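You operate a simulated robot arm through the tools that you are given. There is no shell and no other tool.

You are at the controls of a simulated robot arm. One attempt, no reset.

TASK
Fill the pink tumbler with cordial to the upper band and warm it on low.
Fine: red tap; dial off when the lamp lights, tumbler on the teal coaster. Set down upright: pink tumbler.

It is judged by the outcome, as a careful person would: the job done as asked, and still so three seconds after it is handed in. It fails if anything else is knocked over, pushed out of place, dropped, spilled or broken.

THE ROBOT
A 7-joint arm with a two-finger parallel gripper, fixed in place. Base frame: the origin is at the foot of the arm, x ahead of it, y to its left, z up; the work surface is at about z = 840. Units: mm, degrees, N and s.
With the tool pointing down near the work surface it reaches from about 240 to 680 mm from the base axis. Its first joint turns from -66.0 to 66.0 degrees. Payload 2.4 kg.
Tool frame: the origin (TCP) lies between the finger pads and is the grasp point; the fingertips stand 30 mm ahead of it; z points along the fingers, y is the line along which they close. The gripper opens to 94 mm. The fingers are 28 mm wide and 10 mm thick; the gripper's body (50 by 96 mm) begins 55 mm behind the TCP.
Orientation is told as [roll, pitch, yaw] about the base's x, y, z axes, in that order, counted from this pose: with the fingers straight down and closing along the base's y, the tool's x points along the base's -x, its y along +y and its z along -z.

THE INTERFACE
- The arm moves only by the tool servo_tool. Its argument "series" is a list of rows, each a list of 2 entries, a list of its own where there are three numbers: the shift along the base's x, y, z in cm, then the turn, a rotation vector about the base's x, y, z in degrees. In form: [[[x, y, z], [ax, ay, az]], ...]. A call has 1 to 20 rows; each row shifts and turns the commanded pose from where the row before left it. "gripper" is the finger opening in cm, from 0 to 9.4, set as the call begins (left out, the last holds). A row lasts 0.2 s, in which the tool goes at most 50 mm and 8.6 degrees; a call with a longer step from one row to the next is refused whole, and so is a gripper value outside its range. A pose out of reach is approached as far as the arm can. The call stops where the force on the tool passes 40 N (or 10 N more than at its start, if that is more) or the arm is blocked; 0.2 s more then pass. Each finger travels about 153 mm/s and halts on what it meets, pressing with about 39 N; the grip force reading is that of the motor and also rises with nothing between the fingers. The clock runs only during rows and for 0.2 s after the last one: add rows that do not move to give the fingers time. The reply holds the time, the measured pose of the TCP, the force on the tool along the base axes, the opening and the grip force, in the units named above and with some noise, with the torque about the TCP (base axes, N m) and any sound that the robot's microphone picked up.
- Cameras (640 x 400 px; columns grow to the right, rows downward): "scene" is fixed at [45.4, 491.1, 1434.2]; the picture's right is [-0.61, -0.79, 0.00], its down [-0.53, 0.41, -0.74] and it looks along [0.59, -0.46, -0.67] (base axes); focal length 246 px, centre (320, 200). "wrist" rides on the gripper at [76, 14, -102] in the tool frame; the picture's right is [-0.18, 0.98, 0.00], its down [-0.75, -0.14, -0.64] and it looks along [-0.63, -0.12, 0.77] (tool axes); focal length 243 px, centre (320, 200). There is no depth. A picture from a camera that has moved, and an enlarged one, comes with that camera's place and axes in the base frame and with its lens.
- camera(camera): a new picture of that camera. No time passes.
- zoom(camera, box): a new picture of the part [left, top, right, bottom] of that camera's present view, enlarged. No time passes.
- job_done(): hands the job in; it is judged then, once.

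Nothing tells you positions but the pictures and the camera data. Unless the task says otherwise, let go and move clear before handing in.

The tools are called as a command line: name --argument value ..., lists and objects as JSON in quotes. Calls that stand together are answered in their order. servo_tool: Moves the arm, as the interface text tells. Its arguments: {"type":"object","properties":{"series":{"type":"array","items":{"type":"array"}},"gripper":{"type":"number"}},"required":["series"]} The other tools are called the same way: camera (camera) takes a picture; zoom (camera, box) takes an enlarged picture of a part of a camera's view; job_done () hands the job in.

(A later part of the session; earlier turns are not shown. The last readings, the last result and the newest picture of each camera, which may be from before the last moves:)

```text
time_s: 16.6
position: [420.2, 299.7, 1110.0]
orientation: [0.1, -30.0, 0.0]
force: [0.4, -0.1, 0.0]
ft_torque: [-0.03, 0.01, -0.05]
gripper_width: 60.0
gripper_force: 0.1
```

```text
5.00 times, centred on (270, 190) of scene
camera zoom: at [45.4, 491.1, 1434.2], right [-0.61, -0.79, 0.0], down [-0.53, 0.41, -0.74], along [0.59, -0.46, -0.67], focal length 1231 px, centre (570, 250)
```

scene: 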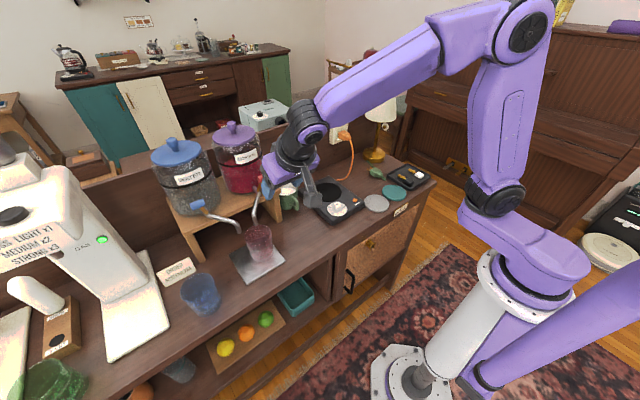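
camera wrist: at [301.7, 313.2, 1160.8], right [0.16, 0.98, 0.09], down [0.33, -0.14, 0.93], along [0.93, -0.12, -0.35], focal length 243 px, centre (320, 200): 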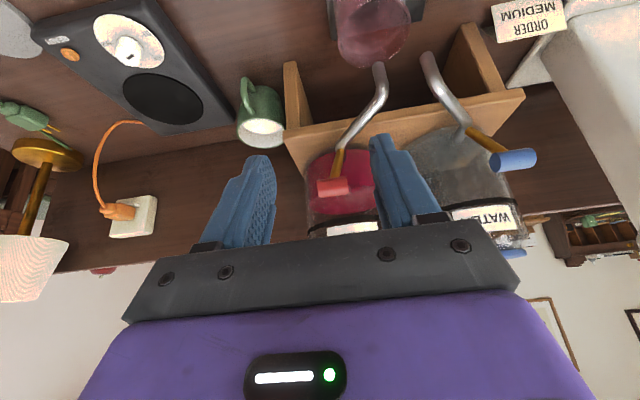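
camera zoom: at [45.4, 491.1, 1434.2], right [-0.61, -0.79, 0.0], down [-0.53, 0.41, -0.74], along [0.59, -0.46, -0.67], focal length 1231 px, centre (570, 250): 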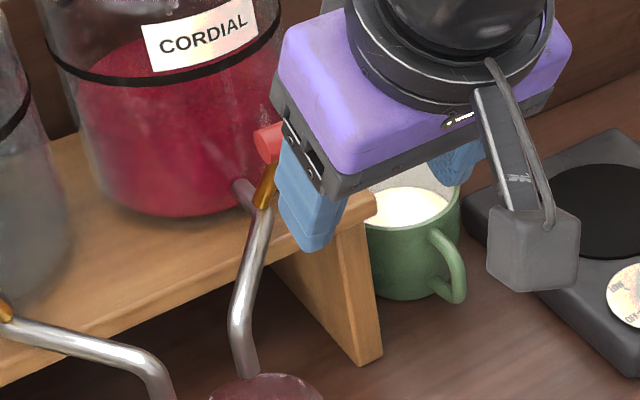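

The red handle centre is at about (522, 300, 1066) with its axis along y and 29 mm long. I'll advance so the open fingers straddle its ends.

servo_tool --series '[[[2.4, 0, -0.6], [0, 0, 0]], [[2.4, 0, -0.9], [0, 0, 0]], [[2.4, 0, -1.0], [0, 0, 0]], [[2.4, 0, -1.0], [0, 0, 0]], [[0, 0, 0], [0, 0, 0]]]'

camera --camera "wrist"

zoom --camera "scene" --box '[210, 130, 330, 230]'

```text
time_s: 17.8
position: [516.1, 300.2, 1074.5]
orientation: [0.0, -30.0, 0.0]
force: [0.5, 0.3, 0.7]
ft_torque: [0.02, 0.03, -0.01]
gripper_width: 60.0
gripper_force: 0.1
```

```text
taken
camera wrist: at [397.8, 314.2, 1126.0], right [0.16, 0.98, 0.09], down [0.33, -0.14, 0.93], along [0.93, -0.12, -0.35], focal length 243 px, centre (320, 200)
```

wrist: 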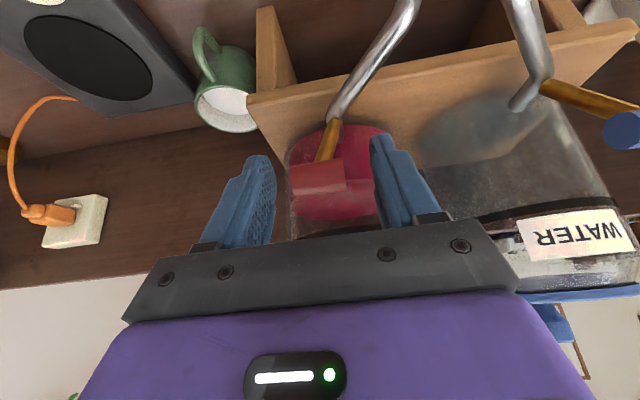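

```text
4.00 times, centred on (270, 180) of scene
camera zoom: at [45.4, 491.1, 1434.2], right [-0.61, -0.79, 0.0], down [-0.53, 0.41, -0.74], along [0.59, -0.46, -0.67], focal length 985 px, centre (520, 280)
```

zoom: 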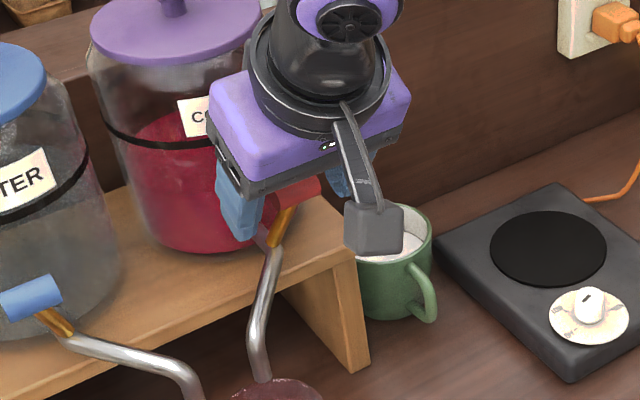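

The handle is between the fingers. I'll close on its ends and check that nothing has moved.

servo_tool --series '[[[0, 0, 0], [0, 0, 0]], [[0, 0, 0], [0, 0, 0]]]' --gripper 2.4

zoom --camera "wrist" --box '[220, 80, 440, 240]'

zoom --camera "scene" --box '[210, 170, 310, 280]'

```text
time_s: 18.4
position: [516.1, 300.7, 1075.5]
orientation: [0.0, -29.9, 0.0]
force: [2.1, 0.5, -1.0]
ft_torque: [-0.02, -0.1, 0.05]
gripper_width: 45.0
gripper_force: 44.9
```

```text
2.50 times, centred on (330, 160) of wrist
camera zoom: at [397.7, 314.1, 1126.0], right [0.16, 0.98, 0.09], down [0.33, -0.14, 0.93], along [0.93, -0.12, -0.35], focal length 606 px, centre (295, 300)
```

zoom: 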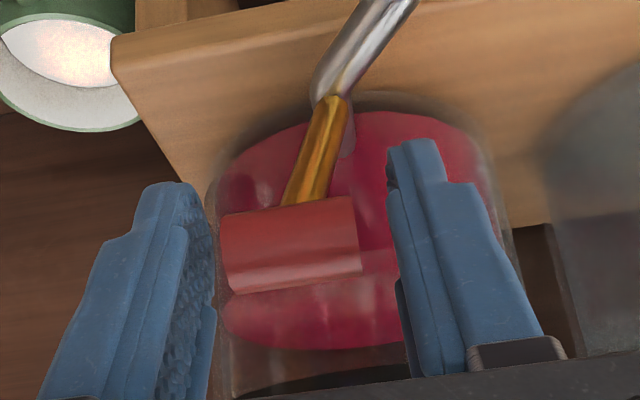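

```text
3.64 times, centred on (260, 225) of scene
camera zoom: at [45.5, 491.2, 1434.1], right [-0.61, -0.79, 0.0], down [-0.53, 0.41, -0.74], along [0.59, -0.46, -0.67], focal length 895 px, centre (538, 109)
```

zoom: 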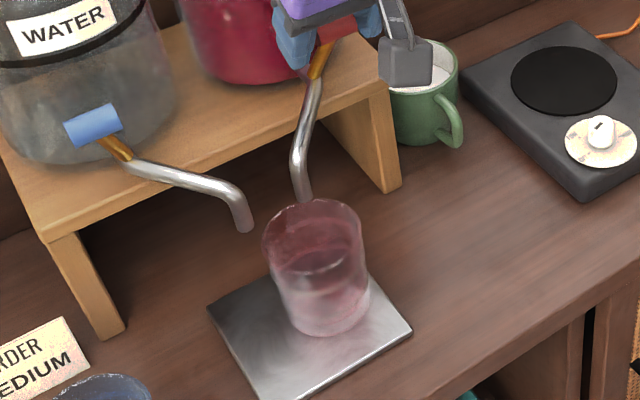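

The fingers stopped at 45 mm in balanced contact on the handle's ends. I'll try a very small pull forward and down along the expected arc and watch the force and the spout.

servo_tool --series '[[[-0.38, 0, -0.14], [0, 0, 0]]]'

zoom --camera "scene" --box '[220, 160, 310, 260]'

zoom --camera "wrist" --box '[220, 80, 440, 240]'

```text
time_s: 18.8
position: [514.8, 301.1, 1075.0]
orientation: [0.2, -30.2, -0.1]
force: [19.1, 6.5, -5.8]
ft_torque: [0.12, -0.92, -0.03]
gripper_width: 45.1
gripper_force: 44.7
```

```text
4.00 times, centred on (265, 210) of scene
camera zoom: at [46.1, 491.4, 1434.0], right [-0.61, -0.79, 0.0], down [-0.53, 0.41, -0.74], along [0.59, -0.46, -0.67], focal length 985 px, centre (540, 160)
```

zoom: 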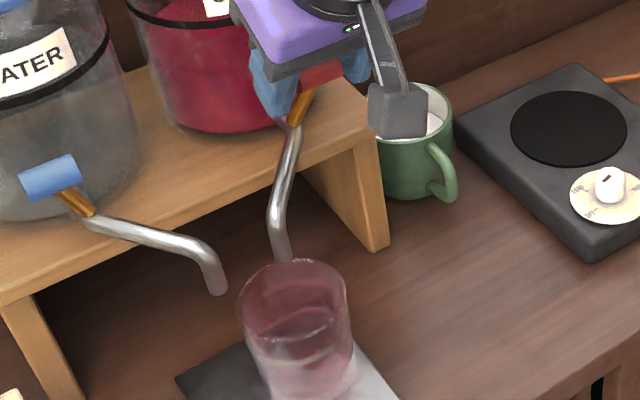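

```text
2.50 times, centred on (330, 160) of wrist
camera zoom: at [395.4, 314.0, 1125.6], right [0.16, 0.98, 0.1], down [0.33, -0.14, 0.93], along [0.93, -0.12, -0.35], focal length 606 px, centre (295, 300)
```

zoom: 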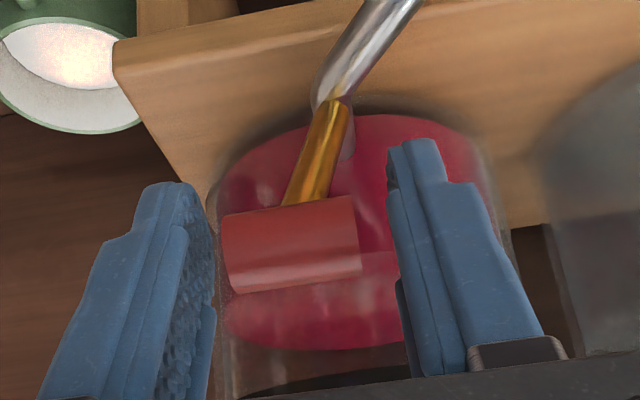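

The lever resists that direction (about 19 N for a few mm). I'll return to neutral and probe sideways gently.

servo_tool --series '[[[0.38, 0, 0.14], [0, 0, 0]]]'

servo_tool --series '[[[0, -0.3, 0], [0, 0, 0]]]'

servo_tool --series '[[[0, 0.6, 0], [0, 0, 0]]]'

servo_tool --series '[[[0, -0.3, 0], [0, 0, 0]]]'

```text
time_s: 19.2
position: [514.8, 299.5, 1075.6]
orientation: [-0.2, -29.8, 0.0]
force: [-0.8, -1.2, -1.0]
ft_torque: [0.38, 0.08, -0.1]
gripper_width: 45.0
gripper_force: 45.8
```

```text
time_s: 19.6
position: [514.7, 300.4, 1076.3]
orientation: [0.0, -29.8, 0.1]
force: [-0.3, 11.2, -11.3]
ft_torque: [0.15, 0.35, -0.4]
gripper_width: 44.9
gripper_force: 45.0
```

```text
time_s: 20.0
position: [515.1, 300.8, 1076.3]
orientation: [-0.4, -29.7, 0.1]
force: [-13.7, -6.3, -5.6]
ft_torque: [-0.12, 0.95, 0.33]
gripper_width: 44.8
gripper_force: 45.7
```

```text
time_s: 20.4
position: [515.0, 299.6, 1076.4]
orientation: [0.0, -29.9, 0.0]
force: [-12.5, -2.0, -8.0]
ft_torque: [-0.15, 1.0, -0.32]
gripper_width: 44.7
gripper_force: 45.1
```

zoom --camera "wrist" --box '[220, 80, 440, 240]'

zoom --camera "scene" --box '[225, 150, 305, 220]'

```text
2.50 times, centred on (330, 160) of wrist
camera zoom: at [396.1, 314.2, 1126.9], right [0.16, 0.98, 0.09], down [0.33, -0.14, 0.93], along [0.93, -0.12, -0.35], focal length 606 px, centre (295, 300)
```

zoom: 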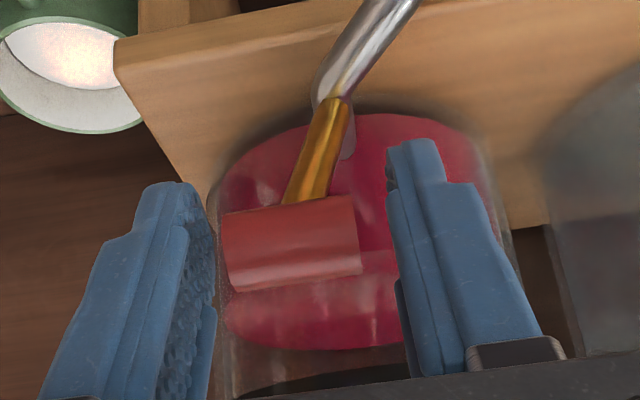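

```text
5.71 times, centred on (265, 185) of scene
camera zoom: at [45.1, 491.2, 1434.2], right [-0.61, -0.79, 0.0], down [-0.53, 0.41, -0.74], along [0.59, -0.46, -0.67], focal length 1407 px, centre (634, 286)
```

zoom: 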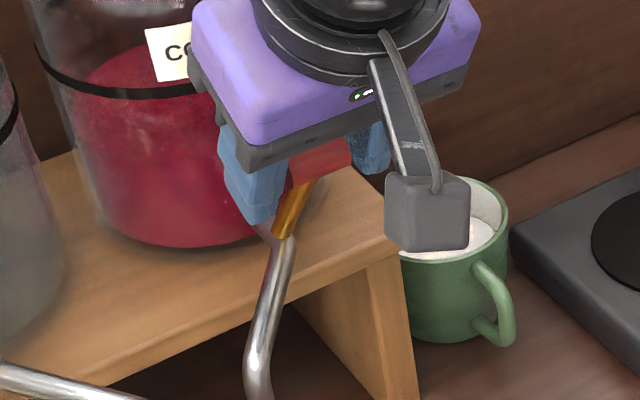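

The lever has not visibly moved. I'll try a firmer pull forward/down, still under the force limit.

servo_tool --series '[[[-0.35, 0, -0.12], [0, 0, 0]], [[-0.35, 0, -0.12], [0, 0, 0]]]'

zoom --camera "wrist" --box '[220, 80, 440, 240]'

zoom --camera "scene" --box '[220, 170, 310, 270]'

```text
time_s: 21.0
position: [512.5, 300.0, 1076.3]
orientation: [0.2, -30.4, -0.2]
force: [23.9, 8.0, -12.4]
ft_torque: [0.04, -1.0, -0.03]
gripper_width: 45.0
gripper_force: 45.1
```

```text
2.50 times, centred on (330, 160) of wrist
camera zoom: at [393.3, 313.9, 1125.8], right [0.16, 0.98, 0.1], down [0.33, -0.15, 0.93], along [0.93, -0.12, -0.34], focal length 606 px, centre (295, 300)
```

zoom: 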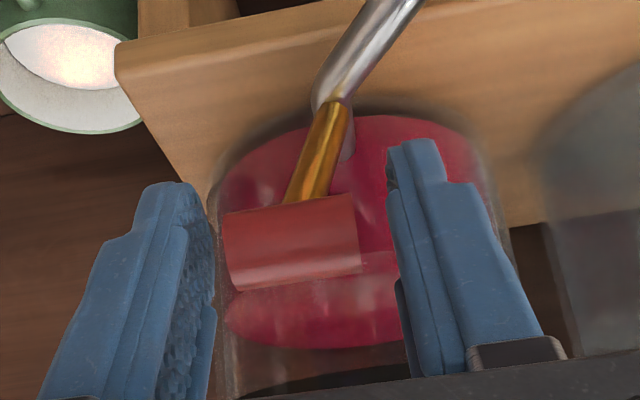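

```text
4.00 times, centred on (265, 220) of scene
camera zoom: at [46.4, 491.5, 1434.0], right [-0.61, -0.79, 0.0], down [-0.53, 0.41, -0.74], along [0.59, -0.46, -0.67], focal length 985 px, centre (540, 120)
```

zoom: 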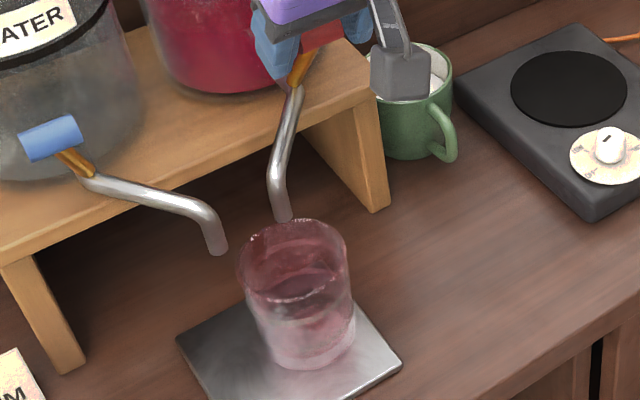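

The tangential resistance is steady at about 18 N and the lever did creep ~3 mm, so it is a stiff friction lever. I'll continue along the arc in small steps while watching the spout.

servo_tool --series '[[[-0.3, 0, -0.2], [0, 0, 0]], [[-0.3, 0, -0.2], [0, 0, 0]]]'

zoom --camera "scene" --box '[220, 170, 310, 270]'

zoom --camera "wrist" --box '[220, 80, 440, 240]'

```text
time_s: 21.6
position: [504.0, 299.6, 1072.9]
orientation: [0.2, -30.3, -0.1]
force: [15.0, -0.7, 13.3]
ft_torque: [-0.03, -1.3, 0.03]
gripper_width: 44.8
gripper_force: 44.6
```

```text
4.00 times, centred on (265, 220) of scene
camera zoom: at [45.6, 491.0, 1434.2], right [-0.61, -0.79, 0.0], down [-0.53, 0.41, -0.74], along [0.59, -0.45, -0.67], focal length 985 px, centre (540, 120)
```

zoom: 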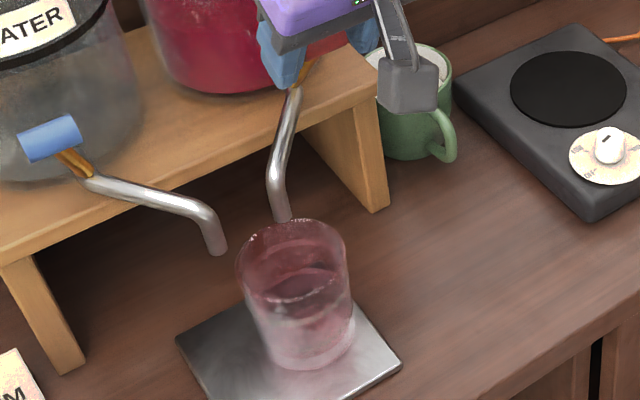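

```text
2.50 times, centred on (330, 160) of wrist
camera zoom: at [385.7, 313.8, 1123.1], right [0.16, 0.98, 0.1], down [0.33, -0.14, 0.93], along [0.93, -0.12, -0.34], focal length 606 px, centre (295, 300)
```

zoom: 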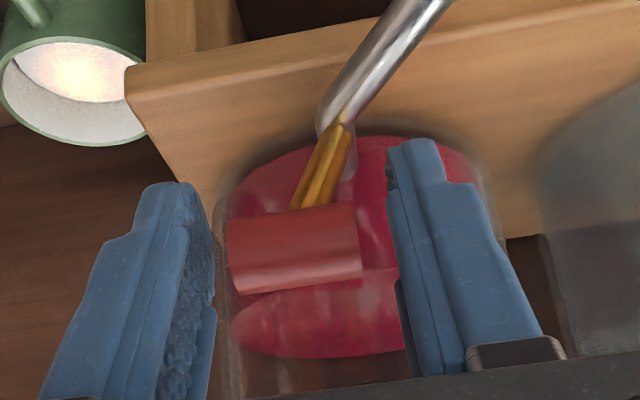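

The lever is rotating forward about y with steady ~20 N; no flow yet. Continuing along the arc.

servo_tool --series '[[[-0.32, 0, -0.24], [0, 0, 0]], [[-0.3, 0, -0.26], [0, 0, 0]]]'

zoom --camera "scene" --box '[220, 170, 310, 270]'

```text
time_s: 22.2
position: [496.4, 300.9, 1066.8]
orientation: [0.1, -30.3, -0.1]
force: [7.8, -4.6, 21.3]
ft_torque: [-0.1, -1.24, -0.07]
gripper_width: 44.6
gripper_force: 44.4
```

```text
4.00 times, centred on (265, 220) of scene
camera zoom: at [45.3, 490.8, 1434.3], right [-0.61, -0.79, 0.0], down [-0.53, 0.41, -0.74], along [0.59, -0.45, -0.67], focal length 985 px, centre (540, 120)
```

zoom: 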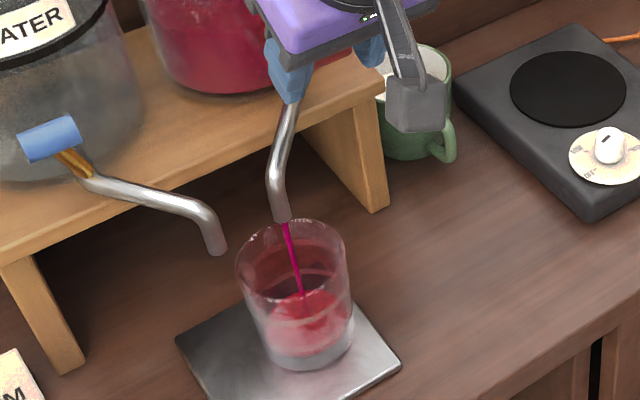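

Cordial is flowing cleanly into the tumbler. I'll check the level closely.

zoom --camera "scene" --box '[245, 215, 315, 270]'

```text
7.27 times, centred on (280, 242) of scene
camera zoom: at [45.3, 490.8, 1434.3], right [-0.61, -0.79, 0.0], down [-0.53, 0.41, -0.74], along [0.59, -0.45, -0.67], focal length 1790 px, centre (611, -109)
```

zoom: 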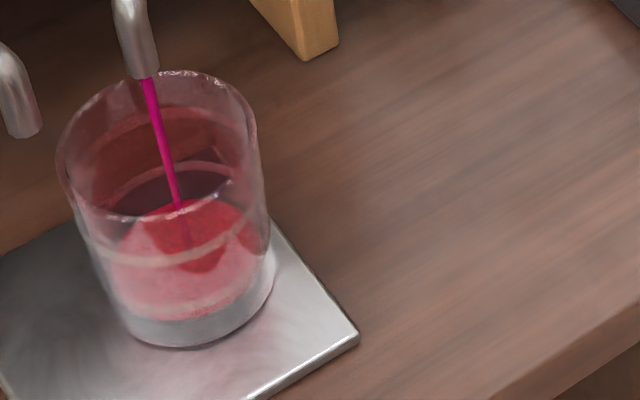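

servo_tool --series '[[[0, 0, 0], [0, 0, 0]]]'

zoom --camera "scene" --box '[245, 215, 315, 270]'

```text
time_s: 22.6
position: [496.7, 299.8, 1065.6]
orientation: [0.2, -30.3, -0.1]
force: [5.4, -7.1, 22.7]
ft_torque: [-0.08, -1.24, -0.12]
gripper_width: 44.9
gripper_force: 44.9
```

```text
7.27 times, centred on (280, 242) of scene
camera zoom: at [45.2, 490.7, 1434.3], right [-0.61, -0.79, 0.0], down [-0.53, 0.41, -0.74], along [0.59, -0.45, -0.67], focal length 1790 px, centre (611, -109)
```

zoom: 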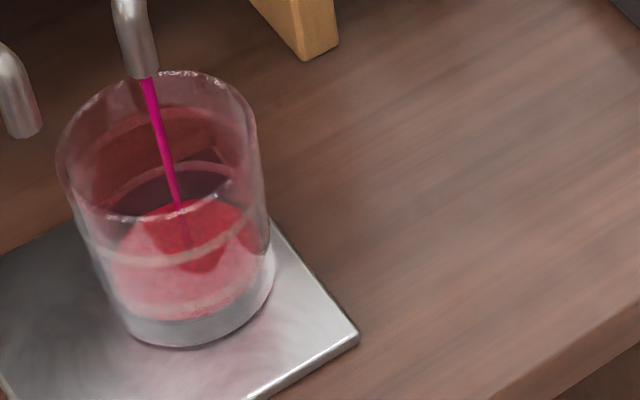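

servo_tool --series '[[[0, 0, 0], [0, 0, 0]], [[0, 0, 0], [0, 0, 0]], [[0, 0, 0], [0, 0, 0]], [[0, 0, 0], [0, 0, 0]], [[0, 0, 0], [0, 0, 0]]]'

zoom --camera "scene" --box '[245, 215, 315, 270]'

```text
time_s: 23.8
position: [496.7, 300.1, 1066.5]
orientation: [0.1, -30.2, -0.1]
force: [4.1, -6.9, 23.1]
ft_torque: [-0.04, -1.11, -0.05]
gripper_width: 44.8
gripper_force: 45.4
```

```text
7.27 times, centred on (280, 242) of scene
camera zoom: at [45.1, 490.7, 1434.3], right [-0.61, -0.79, 0.0], down [-0.53, 0.41, -0.74], along [0.59, -0.45, -0.67], focal length 1790 px, centre (611, -109)
```

zoom: 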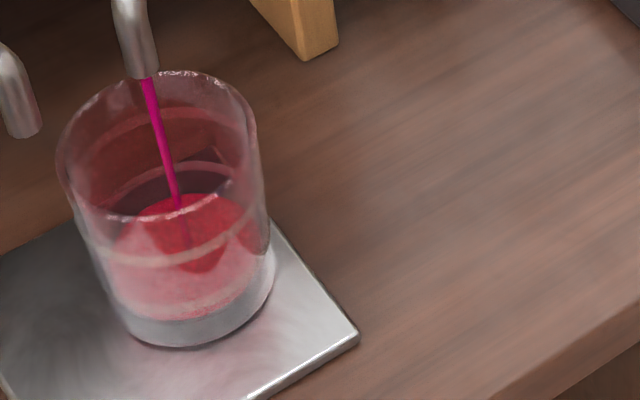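

The level is rising slowly (about 2 mm/s), which gives good control. I'll wait and monitor.

servo_tool --series '[[[0, 0, 0], [0, 0, 0]], [[0, 0, 0], [0, 0, 0]], [[0, 0, 0], [0, 0, 0]], [[0, 0, 0], [0, 0, 0]], [[0, 0, 0], [0, 0, 0]], [[0, 0, 0], [0, 0, 0]], [[0, 0, 0], [0, 0, 0]], [[0, 0, 0], [0, 0, 0]], [[0, 0, 0], [0, 0, 0]], [[0, 0, 0], [0, 0, 0]]]'

zoom --camera "scene" --box '[245, 215, 315, 270]'

```text
time_s: 26.0
position: [496.0, 299.5, 1064.9]
orientation: [0.1, -30.1, 0.0]
force: [2.4, -5.4, 20.2]
ft_torque: [-0.02, -1.06, -0.02]
gripper_width: 44.9
gripper_force: 45.7
```

```text
7.27 times, centred on (280, 242) of scene
camera zoom: at [45.1, 490.7, 1434.3], right [-0.61, -0.79, 0.0], down [-0.53, 0.41, -0.74], along [0.59, -0.45, -0.67], focal length 1790 px, centre (611, -109)
```

zoom: 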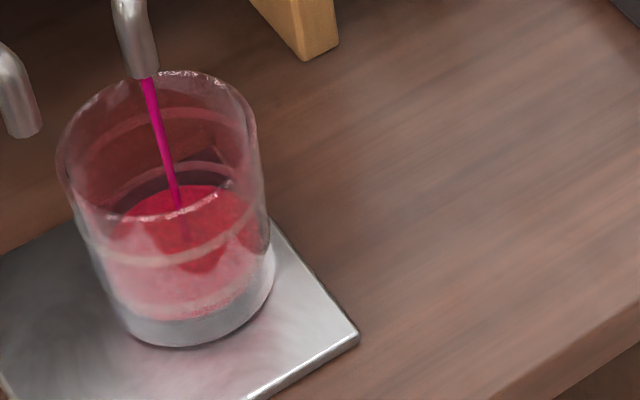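

The back edge of the liquid is still below the lower band; the upper band's back arc is about 75 px higher, so roughly 16 s more. I'll keep waiting in checked chunks.

servo_tool --series '[[[0, 0, 0], [0, 0, 0]], [[0, 0, 0], [0, 0, 0]], [[0, 0, 0], [0, 0, 0]], [[0, 0, 0], [0, 0, 0]], [[0, 0, 0], [0, 0, 0]], [[0, 0, 0], [0, 0, 0]], [[0, 0, 0], [0, 0, 0]], [[0, 0, 0], [0, 0, 0]], [[0, 0, 0], [0, 0, 0]], [[0, 0, 0], [0, 0, 0]], [[0, 0, 0], [0, 0, 0]], [[0, 0, 0], [0, 0, 0]], [[0, 0, 0], [0, 0, 0]], [[0, 0, 0], [0, 0, 0]], [[0, 0, 0], [0, 0, 0]], [[0, 0, 0], [0, 0, 0]], [[0, 0, 0], [0, 0, 0]], [[0, 0, 0], [0, 0, 0]], [[0, 0, 0], [0, 0, 0]], [[0, 0, 0], [0, 0, 0]]]'

zoom --camera "scene" --box '[245, 215, 315, 270]'

```text
time_s: 30.2
position: [495.3, 300.9, 1066.0]
orientation: [0.1, -29.9, 0.0]
force: [-1.6, -4.2, 12.8]
ft_torque: [0.0, -0.45, -0.04]
gripper_width: 44.6
gripper_force: 44.9
```

```text
7.27 times, centred on (280, 242) of scene
camera zoom: at [45.1, 490.9, 1434.3], right [-0.61, -0.79, 0.0], down [-0.53, 0.41, -0.74], along [0.59, -0.45, -0.67], focal length 1790 px, centre (611, -109)
```

zoom: 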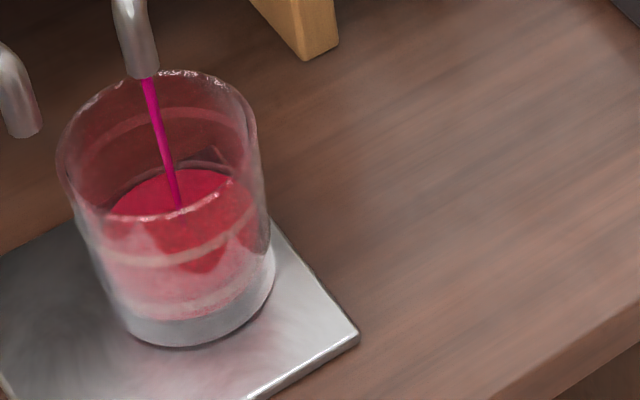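

servo_tool --series '[[[0, 0, 0], [0, 0, 0]], [[0, 0, 0], [0, 0, 0]], [[0, 0, 0], [0, 0, 0]], [[0, 0, 0], [0, 0, 0]], [[0, 0, 0], [0, 0, 0]], [[0, 0, 0], [0, 0, 0]], [[0, 0, 0], [0, 0, 0]], [[0, 0, 0], [0, 0, 0]], [[0, 0, 0], [0, 0, 0]], [[0, 0, 0], [0, 0, 0]], [[0, 0, 0], [0, 0, 0]], [[0, 0, 0], [0, 0, 0]], [[0, 0, 0], [0, 0, 0]], [[0, 0, 0], [0, 0, 0]], [[0, 0, 0], [0, 0, 0]], [[0, 0, 0], [0, 0, 0]], [[0, 0, 0], [0, 0, 0]], [[0, 0, 0], [0, 0, 0]], [[0, 0, 0], [0, 0, 0]], [[0, 0, 0], [0, 0, 0]]]'

zoom --camera "scene" --box '[245, 215, 315, 270]'

```text
time_s: 34.4
position: [495.8, 300.0, 1065.5]
orientation: [0.0, -30.0, 0.0]
force: [-4.4, -4.0, 1.6]
ft_torque: [-0.02, 0.2, -0.09]
gripper_width: 44.8
gripper_force: 45.2
```

```text
7.27 times, centred on (280, 242) of scene
camera zoom: at [45.2, 491.0, 1434.2], right [-0.61, -0.79, 0.0], down [-0.53, 0.41, -0.74], along [0.59, -0.45, -0.67], focal length 1790 px, centre (611, -109)
```

zoom: 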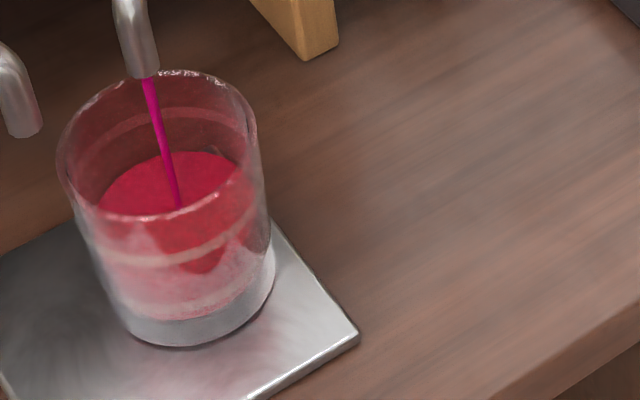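

The level is now above the lower band; about 40 px remain to the upper band. Continuing.

servo_tool --series '[[[0, 0, 0], [0, 0, 0]], [[0, 0, 0], [0, 0, 0]], [[0, 0, 0], [0, 0, 0]], [[0, 0, 0], [0, 0, 0]], [[0, 0, 0], [0, 0, 0]], [[0, 0, 0], [0, 0, 0]], [[0, 0, 0], [0, 0, 0]], [[0, 0, 0], [0, 0, 0]], [[0, 0, 0], [0, 0, 0]], [[0, 0, 0], [0, 0, 0]], [[0, 0, 0], [0, 0, 0]], [[0, 0, 0], [0, 0, 0]], [[0, 0, 0], [0, 0, 0]], [[0, 0, 0], [0, 0, 0]], [[0, 0, 0], [0, 0, 0]], [[0, 0, 0], [0, 0, 0]], [[0, 0, 0], [0, 0, 0]], [[0, 0, 0], [0, 0, 0]], [[0, 0, 0], [0, 0, 0]], [[0, 0, 0], [0, 0, 0]]]'

zoom --camera "scene" --box '[245, 215, 315, 270]'

zoom --camera "scene" --box '[248, 218, 284, 262]'

```text
time_s: 38.6
position: [497.2, 299.9, 1065.5]
orientation: [0.0, -30.0, 0.1]
force: [-3.5, -5.2, -0.7]
ft_torque: [-0.04, 0.29, -0.03]
gripper_width: 44.5
gripper_force: 45.1
```

```text
7.27 times, centred on (280, 242) of scene
camera zoom: at [45.3, 491.0, 1434.2], right [-0.61, -0.79, 0.0], down [-0.53, 0.41, -0.74], along [0.59, -0.45, -0.67], focal length 1790 px, centre (611, -109)
```

zoom: 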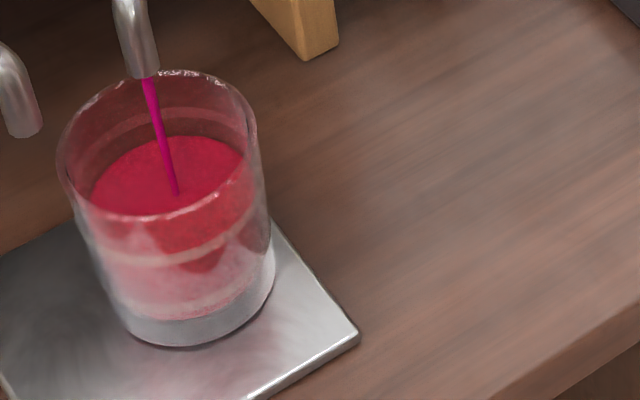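

```text
9.09 times, centred on (266, 240) of scene
camera zoom: at [45.3, 491.0, 1434.2], right [-0.61, -0.79, 0.0], down [-0.53, 0.41, -0.74], along [0.59, -0.45, -0.67], focal length 2238 px, centre (811, -164)
```

zoom: 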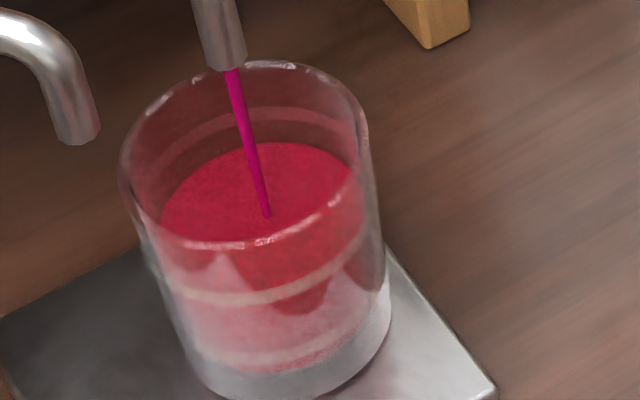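

By ellipse centres the level is about 7 mm below the upper band and rising about 2.2 mm/s. I'll wait 1.6 s and recheck.

servo_tool --series '[[[0, 0, 0], [0, 0, 0]], [[0, 0, 0], [0, 0, 0]], [[0, 0, 0], [0, 0, 0]], [[0, 0, 0], [0, 0, 0]], [[0, 0, 0], [0, 0, 0]], [[0, 0, 0], [0, 0, 0]], [[0, 0, 0], [0, 0, 0]]]'

zoom --camera "scene" --box '[248, 218, 284, 262]'

```text
time_s: 40.2
position: [495.8, 300.2, 1064.8]
orientation: [0.1, -30.0, 0.0]
force: [-3.4, -4.1, -0.4]
ft_torque: [-0.02, 0.2, -0.06]
gripper_width: 44.7
gripper_force: 45.1
```

```text
9.09 times, centred on (266, 240) of scene
camera zoom: at [45.3, 491.0, 1434.2], right [-0.61, -0.79, 0.0], down [-0.53, 0.41, -0.74], along [0.59, -0.45, -0.67], focal length 2238 px, centre (811, -164)
```

zoom: 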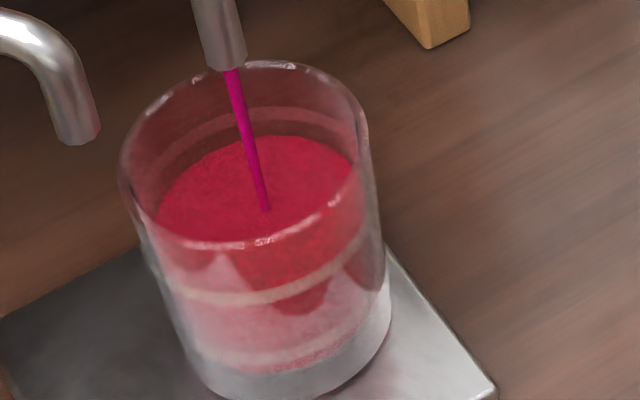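

By projecting the band and liquid circles with the camera data, the liquid's back edge should reach row ~124 in this view; it is at ~135 now. About 5 mm remain, so I'll wait 1.2 s more.

servo_tool --series '[[[0, 0, 0], [0, 0, 0]], [[0, 0, 0], [0, 0, 0]], [[0, 0, 0], [0, 0, 0]], [[0, 0, 0], [0, 0, 0]], [[0, 0, 0], [0, 0, 0]]]'

zoom --camera "scene" --box '[248, 218, 284, 262]'

zoom --camera "scene" --box '[256, 220, 280, 235]'

```text
time_s: 41.4
position: [497.1, 299.3, 1065.5]
orientation: [0.0, -30.0, 0.0]
force: [-2.4, -3.8, -0.2]
ft_torque: [0.0, 0.12, -0.05]
gripper_width: 44.9
gripper_force: 45.0
```

```text
9.09 times, centred on (266, 240) of scene
camera zoom: at [45.3, 491.0, 1434.2], right [-0.61, -0.79, 0.0], down [-0.53, 0.41, -0.74], along [0.59, -0.45, -0.67], focal length 2238 px, centre (811, -164)
```

zoom: 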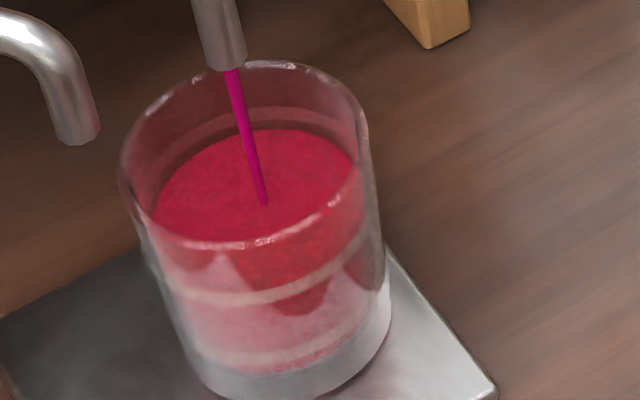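

```text
16.00 times, centred on (268, 228) of scene
camera zoom: at [45.3, 491.0, 1434.2], right [-0.61, -0.79, 0.0], down [-0.53, 0.41, -0.74], along [0.59, -0.45, -0.67], focal length 3938 px, centre (1152, -240)
```

zoom: 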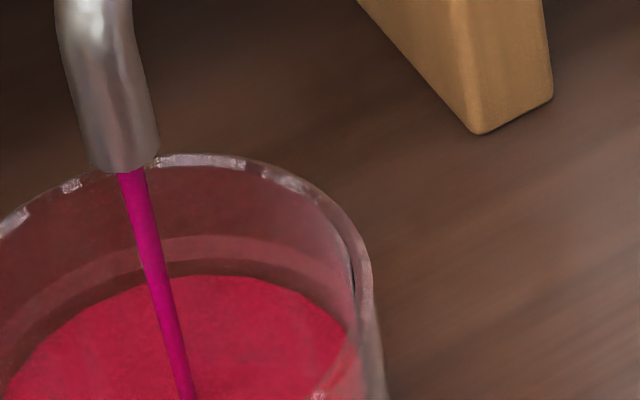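

The level is about 2 mm under the band's centre, already within the band's width. I'll wait 0.4 s and then swing the lever back along the same arc to close.

servo_tool --series '[[[0, 0, 0], [0, 0, 0]], [[0, 0, 0], [0, 0, 0]], [[0.6, 0, 0.5], [0, 0, 0]], [[0.62, 0, 0.4], [0, 0, 0]], [[0.6, 0, 0.26], [0, 0, 0]], [[0.4, 0, 0.1], [0, 0, 0]]]'

zoom --camera "scene" --box '[248, 218, 284, 262]'

zoom --camera "wrist" --box '[220, 80, 440, 240]'

```text
time_s: 42.8
position: [516.1, 300.5, 1078.3]
orientation: [-0.3, -29.7, 0.1]
force: [-24.0, -4.6, -7.3]
ft_torque: [0.02, 1.16, -0.02]
gripper_width: 44.8
gripper_force: 44.9
```

```text
9.09 times, centred on (266, 240) of scene
camera zoom: at [44.8, 491.1, 1434.2], right [-0.61, -0.79, 0.0], down [-0.53, 0.41, -0.74], along [0.59, -0.45, -0.67], focal length 2238 px, centre (811, -164)
```

zoom: 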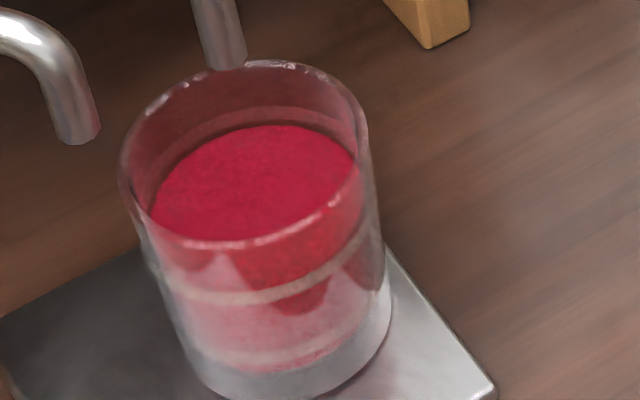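

```text
2.50 times, centred on (330, 160) of wrist
camera zoom: at [397.4, 314.2, 1127.8], right [0.16, 0.98, 0.09], down [0.34, -0.14, 0.93], along [0.93, -0.12, -0.35], focal length 606 px, centre (295, 300)
```

zoom: 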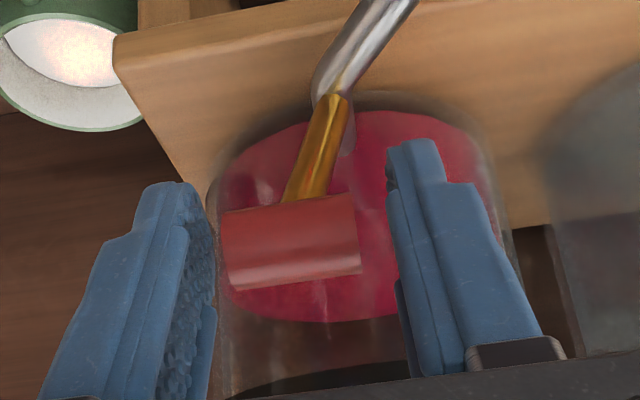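

The stream has stopped, the level sits at the upper band, and the lever is back at its closed position. I'll relax the push, release, and back away.

servo_tool --series '[[[-0.35, 0, -0.15], [0, 0, 0]]]'

servo_tool --series '[[[0, 0, 0], [0, 0, 0]], [[0, 0, 0], [0, 0, 0]]]' --gripper 7.0

servo_tool --series '[[[-1.5, 0, 1.2], [0, 0, 0]], [[-3, 0, 2], [0, 0, 0]], [[-3, 0, 1], [0, 0, 0]], [[-3, 0, 0], [0, 0, 0]], [[0, 0, 0], [0, 0, 0]]]'

camera --camera "wrist"

zoom --camera "scene" --box '[200, 130, 330, 270]'

```text
time_s: 43.2
position: [516.2, 300.2, 1075.7]
orientation: [0.1, -30.1, 0.1]
force: [-7.5, 2.7, -11.2]
ft_torque: [-0.23, 0.62, 0.09]
gripper_width: 44.7
gripper_force: 45.0
```

```text
time_s: 43.8
position: [514.5, 299.8, 1076.9]
orientation: [0.1, -30.2, 0.0]
force: [-0.5, -0.3, -0.3]
ft_torque: [0.03, 0.01, 0.01]
gripper_width: 69.8
gripper_force: 0.0
```

```text
time_s: 45.0
position: [411.8, 300.3, 1118.5]
orientation: [0.0, -30.0, -0.1]
force: [0.4, 0.0, -0.1]
ft_torque: [0.01, 0.0, -0.02]
gripper_width: 70.1
gripper_force: 0.0
```

```text
taken
camera wrist: at [292.8, 314.3, 1168.5], right [0.16, 0.98, 0.09], down [0.33, -0.14, 0.93], along [0.93, -0.12, -0.35], focal length 243 px, centre (320, 200)
```

wrist: 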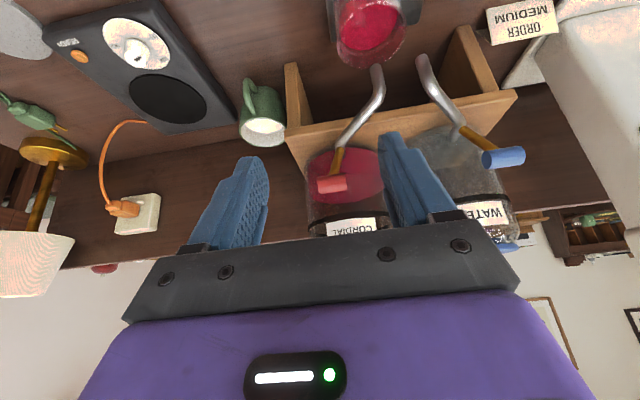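

```text
2.86 times, centred on (265, 200) of scene
camera zoom: at [45.4, 491.1, 1434.2], right [-0.61, -0.79, 0.0], down [-0.53, 0.41, -0.74], along [0.59, -0.46, -0.67], focal length 703 px, centre (477, 200)
```

zoom: 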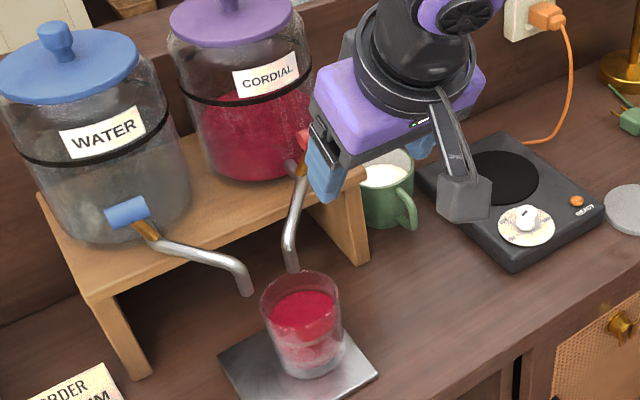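

The tap is closed with no dripping. Now I'll return to the pre-grasp pose in front of the tumbler and check the level against the bands from the side.

servo_tool --series '[[[-2, 2, -2], [0, -5, 0]], [[-2, 2, -3], [0, -5, 0]], [[-2, 2, -3.5], [0, -5, 0]], [[0, 0.2, -4.7], [0, 0, 0]], [[0, 0, -4.7], [0, 0, 0]], [[0, 0, -4.6], [0, 0, 0]], [[0, 0, 0], [0, 0, 0]]]' --gripper 9.4

zoom --camera "wrist" --box '[240, 100, 400, 240]'

zoom --camera "scene" --box '[248, 218, 284, 262]'

```text
time_s: 46.6
position: [348.0, 360.1, 893.7]
orientation: [0.0, -44.9, 0.0]
force: [-0.1, 0.1, -0.8]
ft_torque: [-0.02, 0.0, 0.03]
gripper_width: 94.1
gripper_force: 0.0
```

```text
2.86 times, centred on (320, 170) of wrist
camera zoom: at [221.1, 373.4, 911.4], right [0.13, 0.98, 0.13], down [0.08, -0.14, 0.99], along [0.99, -0.12, -0.1], focal length 693 px, centre (320, 286)
```

zoom: 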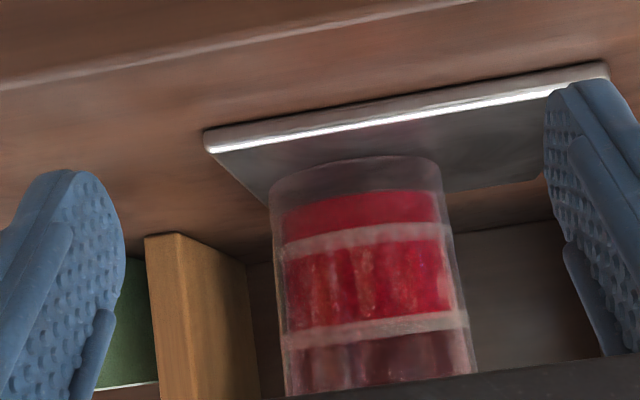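

```text
9.09 times, centred on (266, 240) of scene
camera zoom: at [45.4, 491.1, 1434.2], right [-0.61, -0.79, 0.0], down [-0.53, 0.41, -0.74], along [0.59, -0.46, -0.67], focal length 2238 px, centre (811, -164)
```

zoom: 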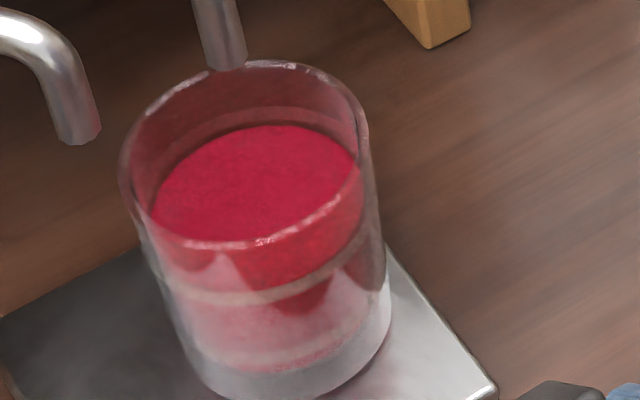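

From the side the liquid surface lies right within the upper band. Now I'll advance and grip the filled tumbler again.

servo_tool --series '[[[2.5, 0.15, -0.25], [0, 0, 0]], [[2.5, 0, 0], [0, 0, 0]], [[2.5, 0, 0], [0, 0, 0]], [[2.5, 0, 0], [0, 0, 0]], [[2.25, 0, 0], [0, 0, 0]], [[0, 0, 0], [0, 0, 0]]]'

zoom --camera "wrist" --box '[160, 40, 480, 260]'

zoom --camera "scene" --box '[220, 190, 320, 270]'

```text
time_s: 48.0
position: [473.9, 364.3, 891.8]
orientation: [0.0, -45.1, 0.0]
force: [-0.2, 0.2, 0.5]
ft_torque: [0.02, -0.02, 0.05]
gripper_width: 93.8
gripper_force: 0.1
```

```text
1.82 times, centred on (320, 150) of wrist
camera zoom: at [345.5, 378.1, 910.6], right [0.13, 0.98, 0.13], down [0.08, -0.14, 0.99], along [0.99, -0.12, -0.1], focal length 441 px, centre (320, 291)
```

zoom: 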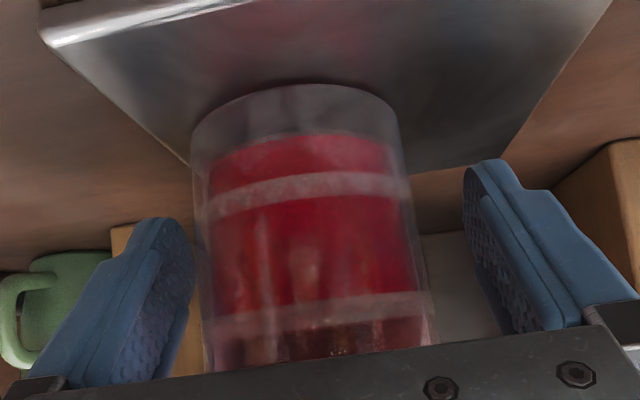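

```text
5.00 times, centred on (270, 230) of scene
camera zoom: at [45.4, 491.1, 1434.2], right [-0.61, -0.79, 0.0], down [-0.53, 0.41, -0.74], along [0.59, -0.46, -0.67], focal length 1231 px, centre (570, 50)
```

zoom: 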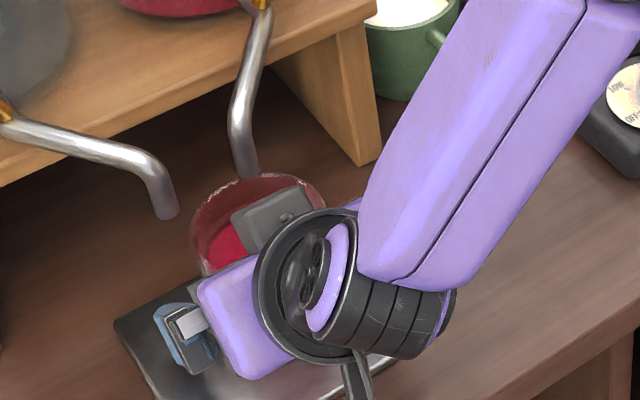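

The tumbler is slightly toward the -y finger, so I'll nudge 3 mm and close gently, then lift.

servo_tool --series '[[[-0.2, -0.3, 0], [0, 0, 0]], [[0, 0, 0], [0, 0, 0]]]'

servo_tool --series '[[[0, 0, 0], [0, 0, 0]], [[0, 0, 0], [0, 0, 0]], [[0, 0, 0], [0, 0, 0]]]' --gripper 6.0

zoom --camera "wrist" --box '[160, 40, 480, 260]'

```text
time_s: 48.6
position: [470.4, 360.8, 891.5]
orientation: [0.0, -45.0, 0.0]
force: [0.4, 0.5, -0.1]
ft_torque: [0.02, 0.01, 0.01]
gripper_width: 93.9
gripper_force: 0.0
```

```text
time_s: 49.4
position: [470.4, 361.6, 893.1]
orientation: [0.0, -45.0, 0.0]
force: [-1.8, -0.4, 1.5]
ft_torque: [-0.12, 0.01, -0.04]
gripper_width: 76.2
gripper_force: 39.5
```

```text
1.82 times, centred on (320, 150) of wrist
camera zoom: at [343.0, 375.2, 910.3], right [0.13, 0.98, 0.13], down [0.08, -0.14, 0.99], along [0.99, -0.12, -0.1], focal length 441 px, centre (320, 291)
```

zoom: 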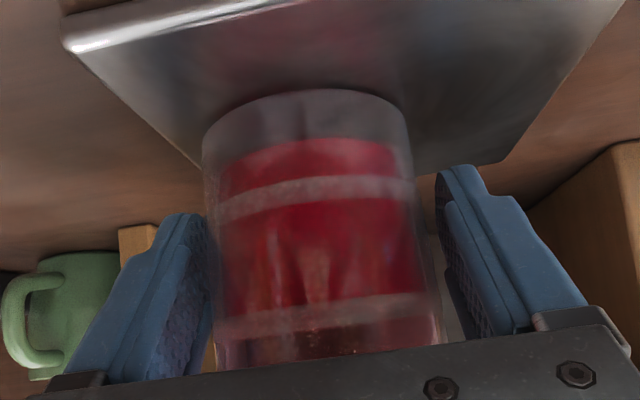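

The grip is firm at 76 mm. I'll lift just clear of the plate, and back out from under the spout.

servo_tool --series '[[[0, 0, 0.4], [0, 0, 0]], [[0, 0, 0.6], [0, 0, 0]], [[-0.8, 0, 0], [0, 0, 0]], [[-1.6, 0, 0], [0, 0, 0]], [[-2, 0, 0], [0, 0, 0]], [[-1.6, 0, 0], [0, 0, 0]], [[-0.6, 0, 0.5], [0, 0, 0]]]'

camera --camera "wrist"

zoom --camera "scene" --box '[200, 160, 360, 280]'

```text
time_s: 51.0
position: [404.5, 360.0, 905.8]
orientation: [0.1, -45.0, 0.0]
force: [-0.6, -0.1, -2.6]
ft_torque: [0.0, 0.04, -0.01]
gripper_width: 76.3
gripper_force: 39.4
```

```text
taken
camera wrist: at [277.4, 374.2, 924.3], right [0.13, 0.98, 0.13], down [0.08, -0.14, 0.99], along [0.99, -0.12, -0.1], focal length 243 px, centre (320, 200)
```

wrist: 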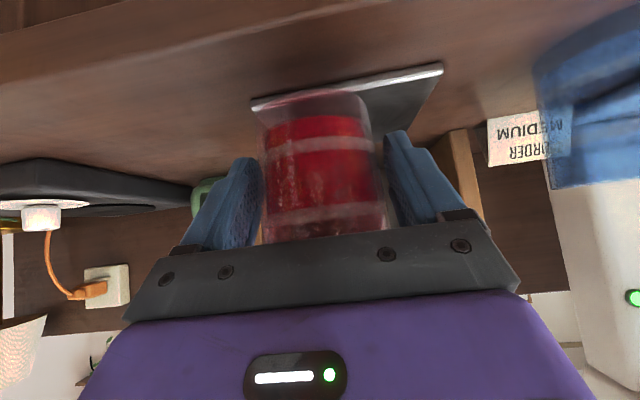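

```text
3.33 times, centred on (280, 220) of scene
camera zoom: at [45.4, 491.2, 1434.1], right [-0.61, -0.79, 0.0], down [-0.53, 0.41, -0.74], along [0.59, -0.46, -0.67], focal length 820 px, centre (453, 133)
```

zoom: 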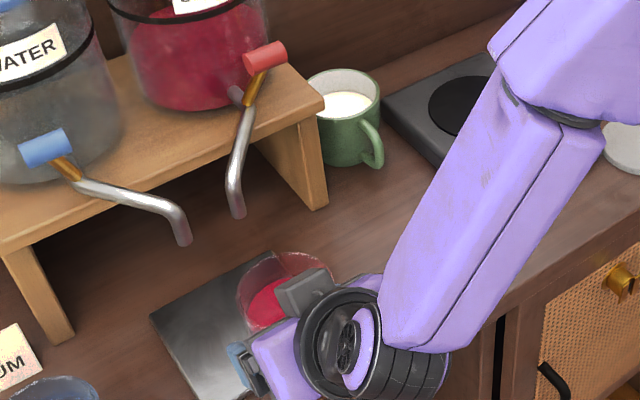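

The tumbler is lifted level and clear of the spout. I'll raise it and carry it smoothly along -y to the front of the hotplate.

servo_tool --series '[[[0, -0.8, 1.5], [0, 0, 0]], [[0, -1.6, 2], [0, 0, 0]], [[0, -2.2, 2], [0, 0, 0]], [[0, -2.6, 0.5], [0, 0, 0]], [[0, -2.8, 0], [0, 0, 0]], [[0, -2.8, 0], [0, 0, 0]], [[0, -2.8, 0], [0, 0, 0]], [[0, -2.8, 0], [0, 0, 0]], [[0, -2.8, 0], [0, 0, 0]], [[0, -2.8, 0], [0, 0, 0]], [[0, -2.4, 0], [0, 0, 0]], [[0, -1.8, 0], [0, 0, 0]], [[0, -1.0, 0], [0, 0, 0]], [[0, -0.5, 0], [0, 0, 0]], [[0, 0, 0], [0, 0, 0]]]'

camera --camera "wrist"

camera --camera "scene"

```text
time_s: 54.2
position: [405.3, 62.2, 966.5]
orientation: [0.1, -45.0, 0.0]
force: [-0.6, 0.3, -2.9]
ft_torque: [-0.01, 0.02, -0.02]
gripper_width: 76.1
gripper_force: 38.4
```

```text
taken
camera wrist: at [277.9, 77.5, 984.6], right [0.13, 0.98, 0.13], down [0.08, -0.14, 0.99], along [0.99, -0.12, -0.1], focal length 243 px, centre (320, 200)
```

wrist: 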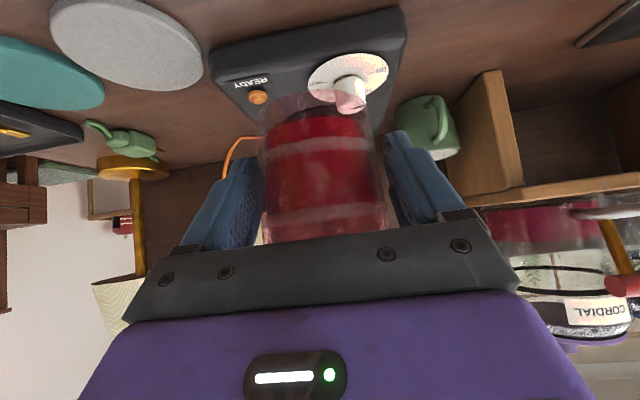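

```text
taken
```

scene: 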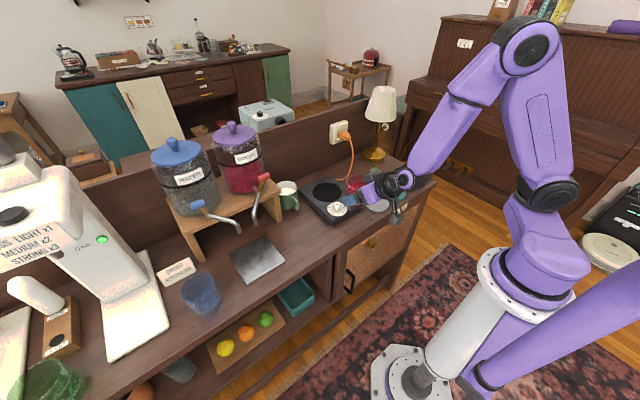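

zoom --camera "scene" --box '[285, 160, 425, 250]'

zoom --camera "wrist" --box '[200, 0, 440, 160]'

```text
4.44 times, centred on (355, 205) of scene
camera zoom: at [45.4, 491.1, 1434.2], right [-0.61, -0.79, 0.0], down [-0.53, 0.41, -0.74], along [0.59, -0.46, -0.67], focal length 1094 px, centre (164, 178)
```

zoom: 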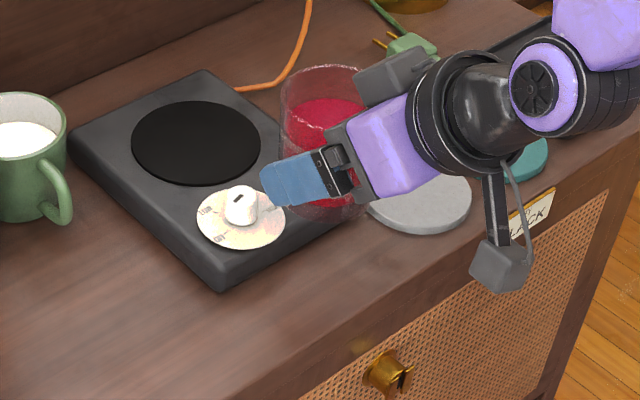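

```text
2.50 times, centred on (320, 80) of wrist
camera zoom: at [277.9, 77.5, 984.6], right [0.13, 0.98, 0.13], down [0.08, -0.14, 0.99], along [0.99, -0.12, -0.1], focal length 606 px, centre (320, 500)
```

zoom: 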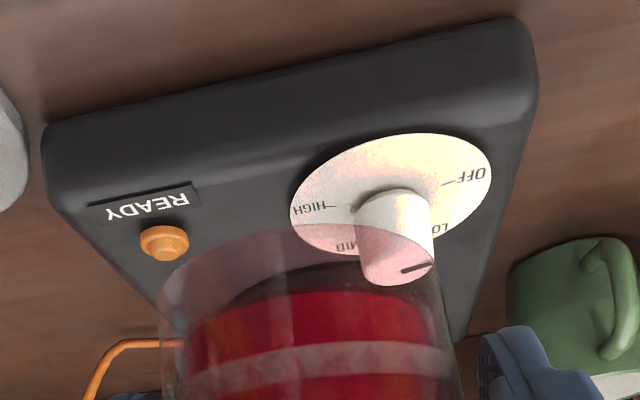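

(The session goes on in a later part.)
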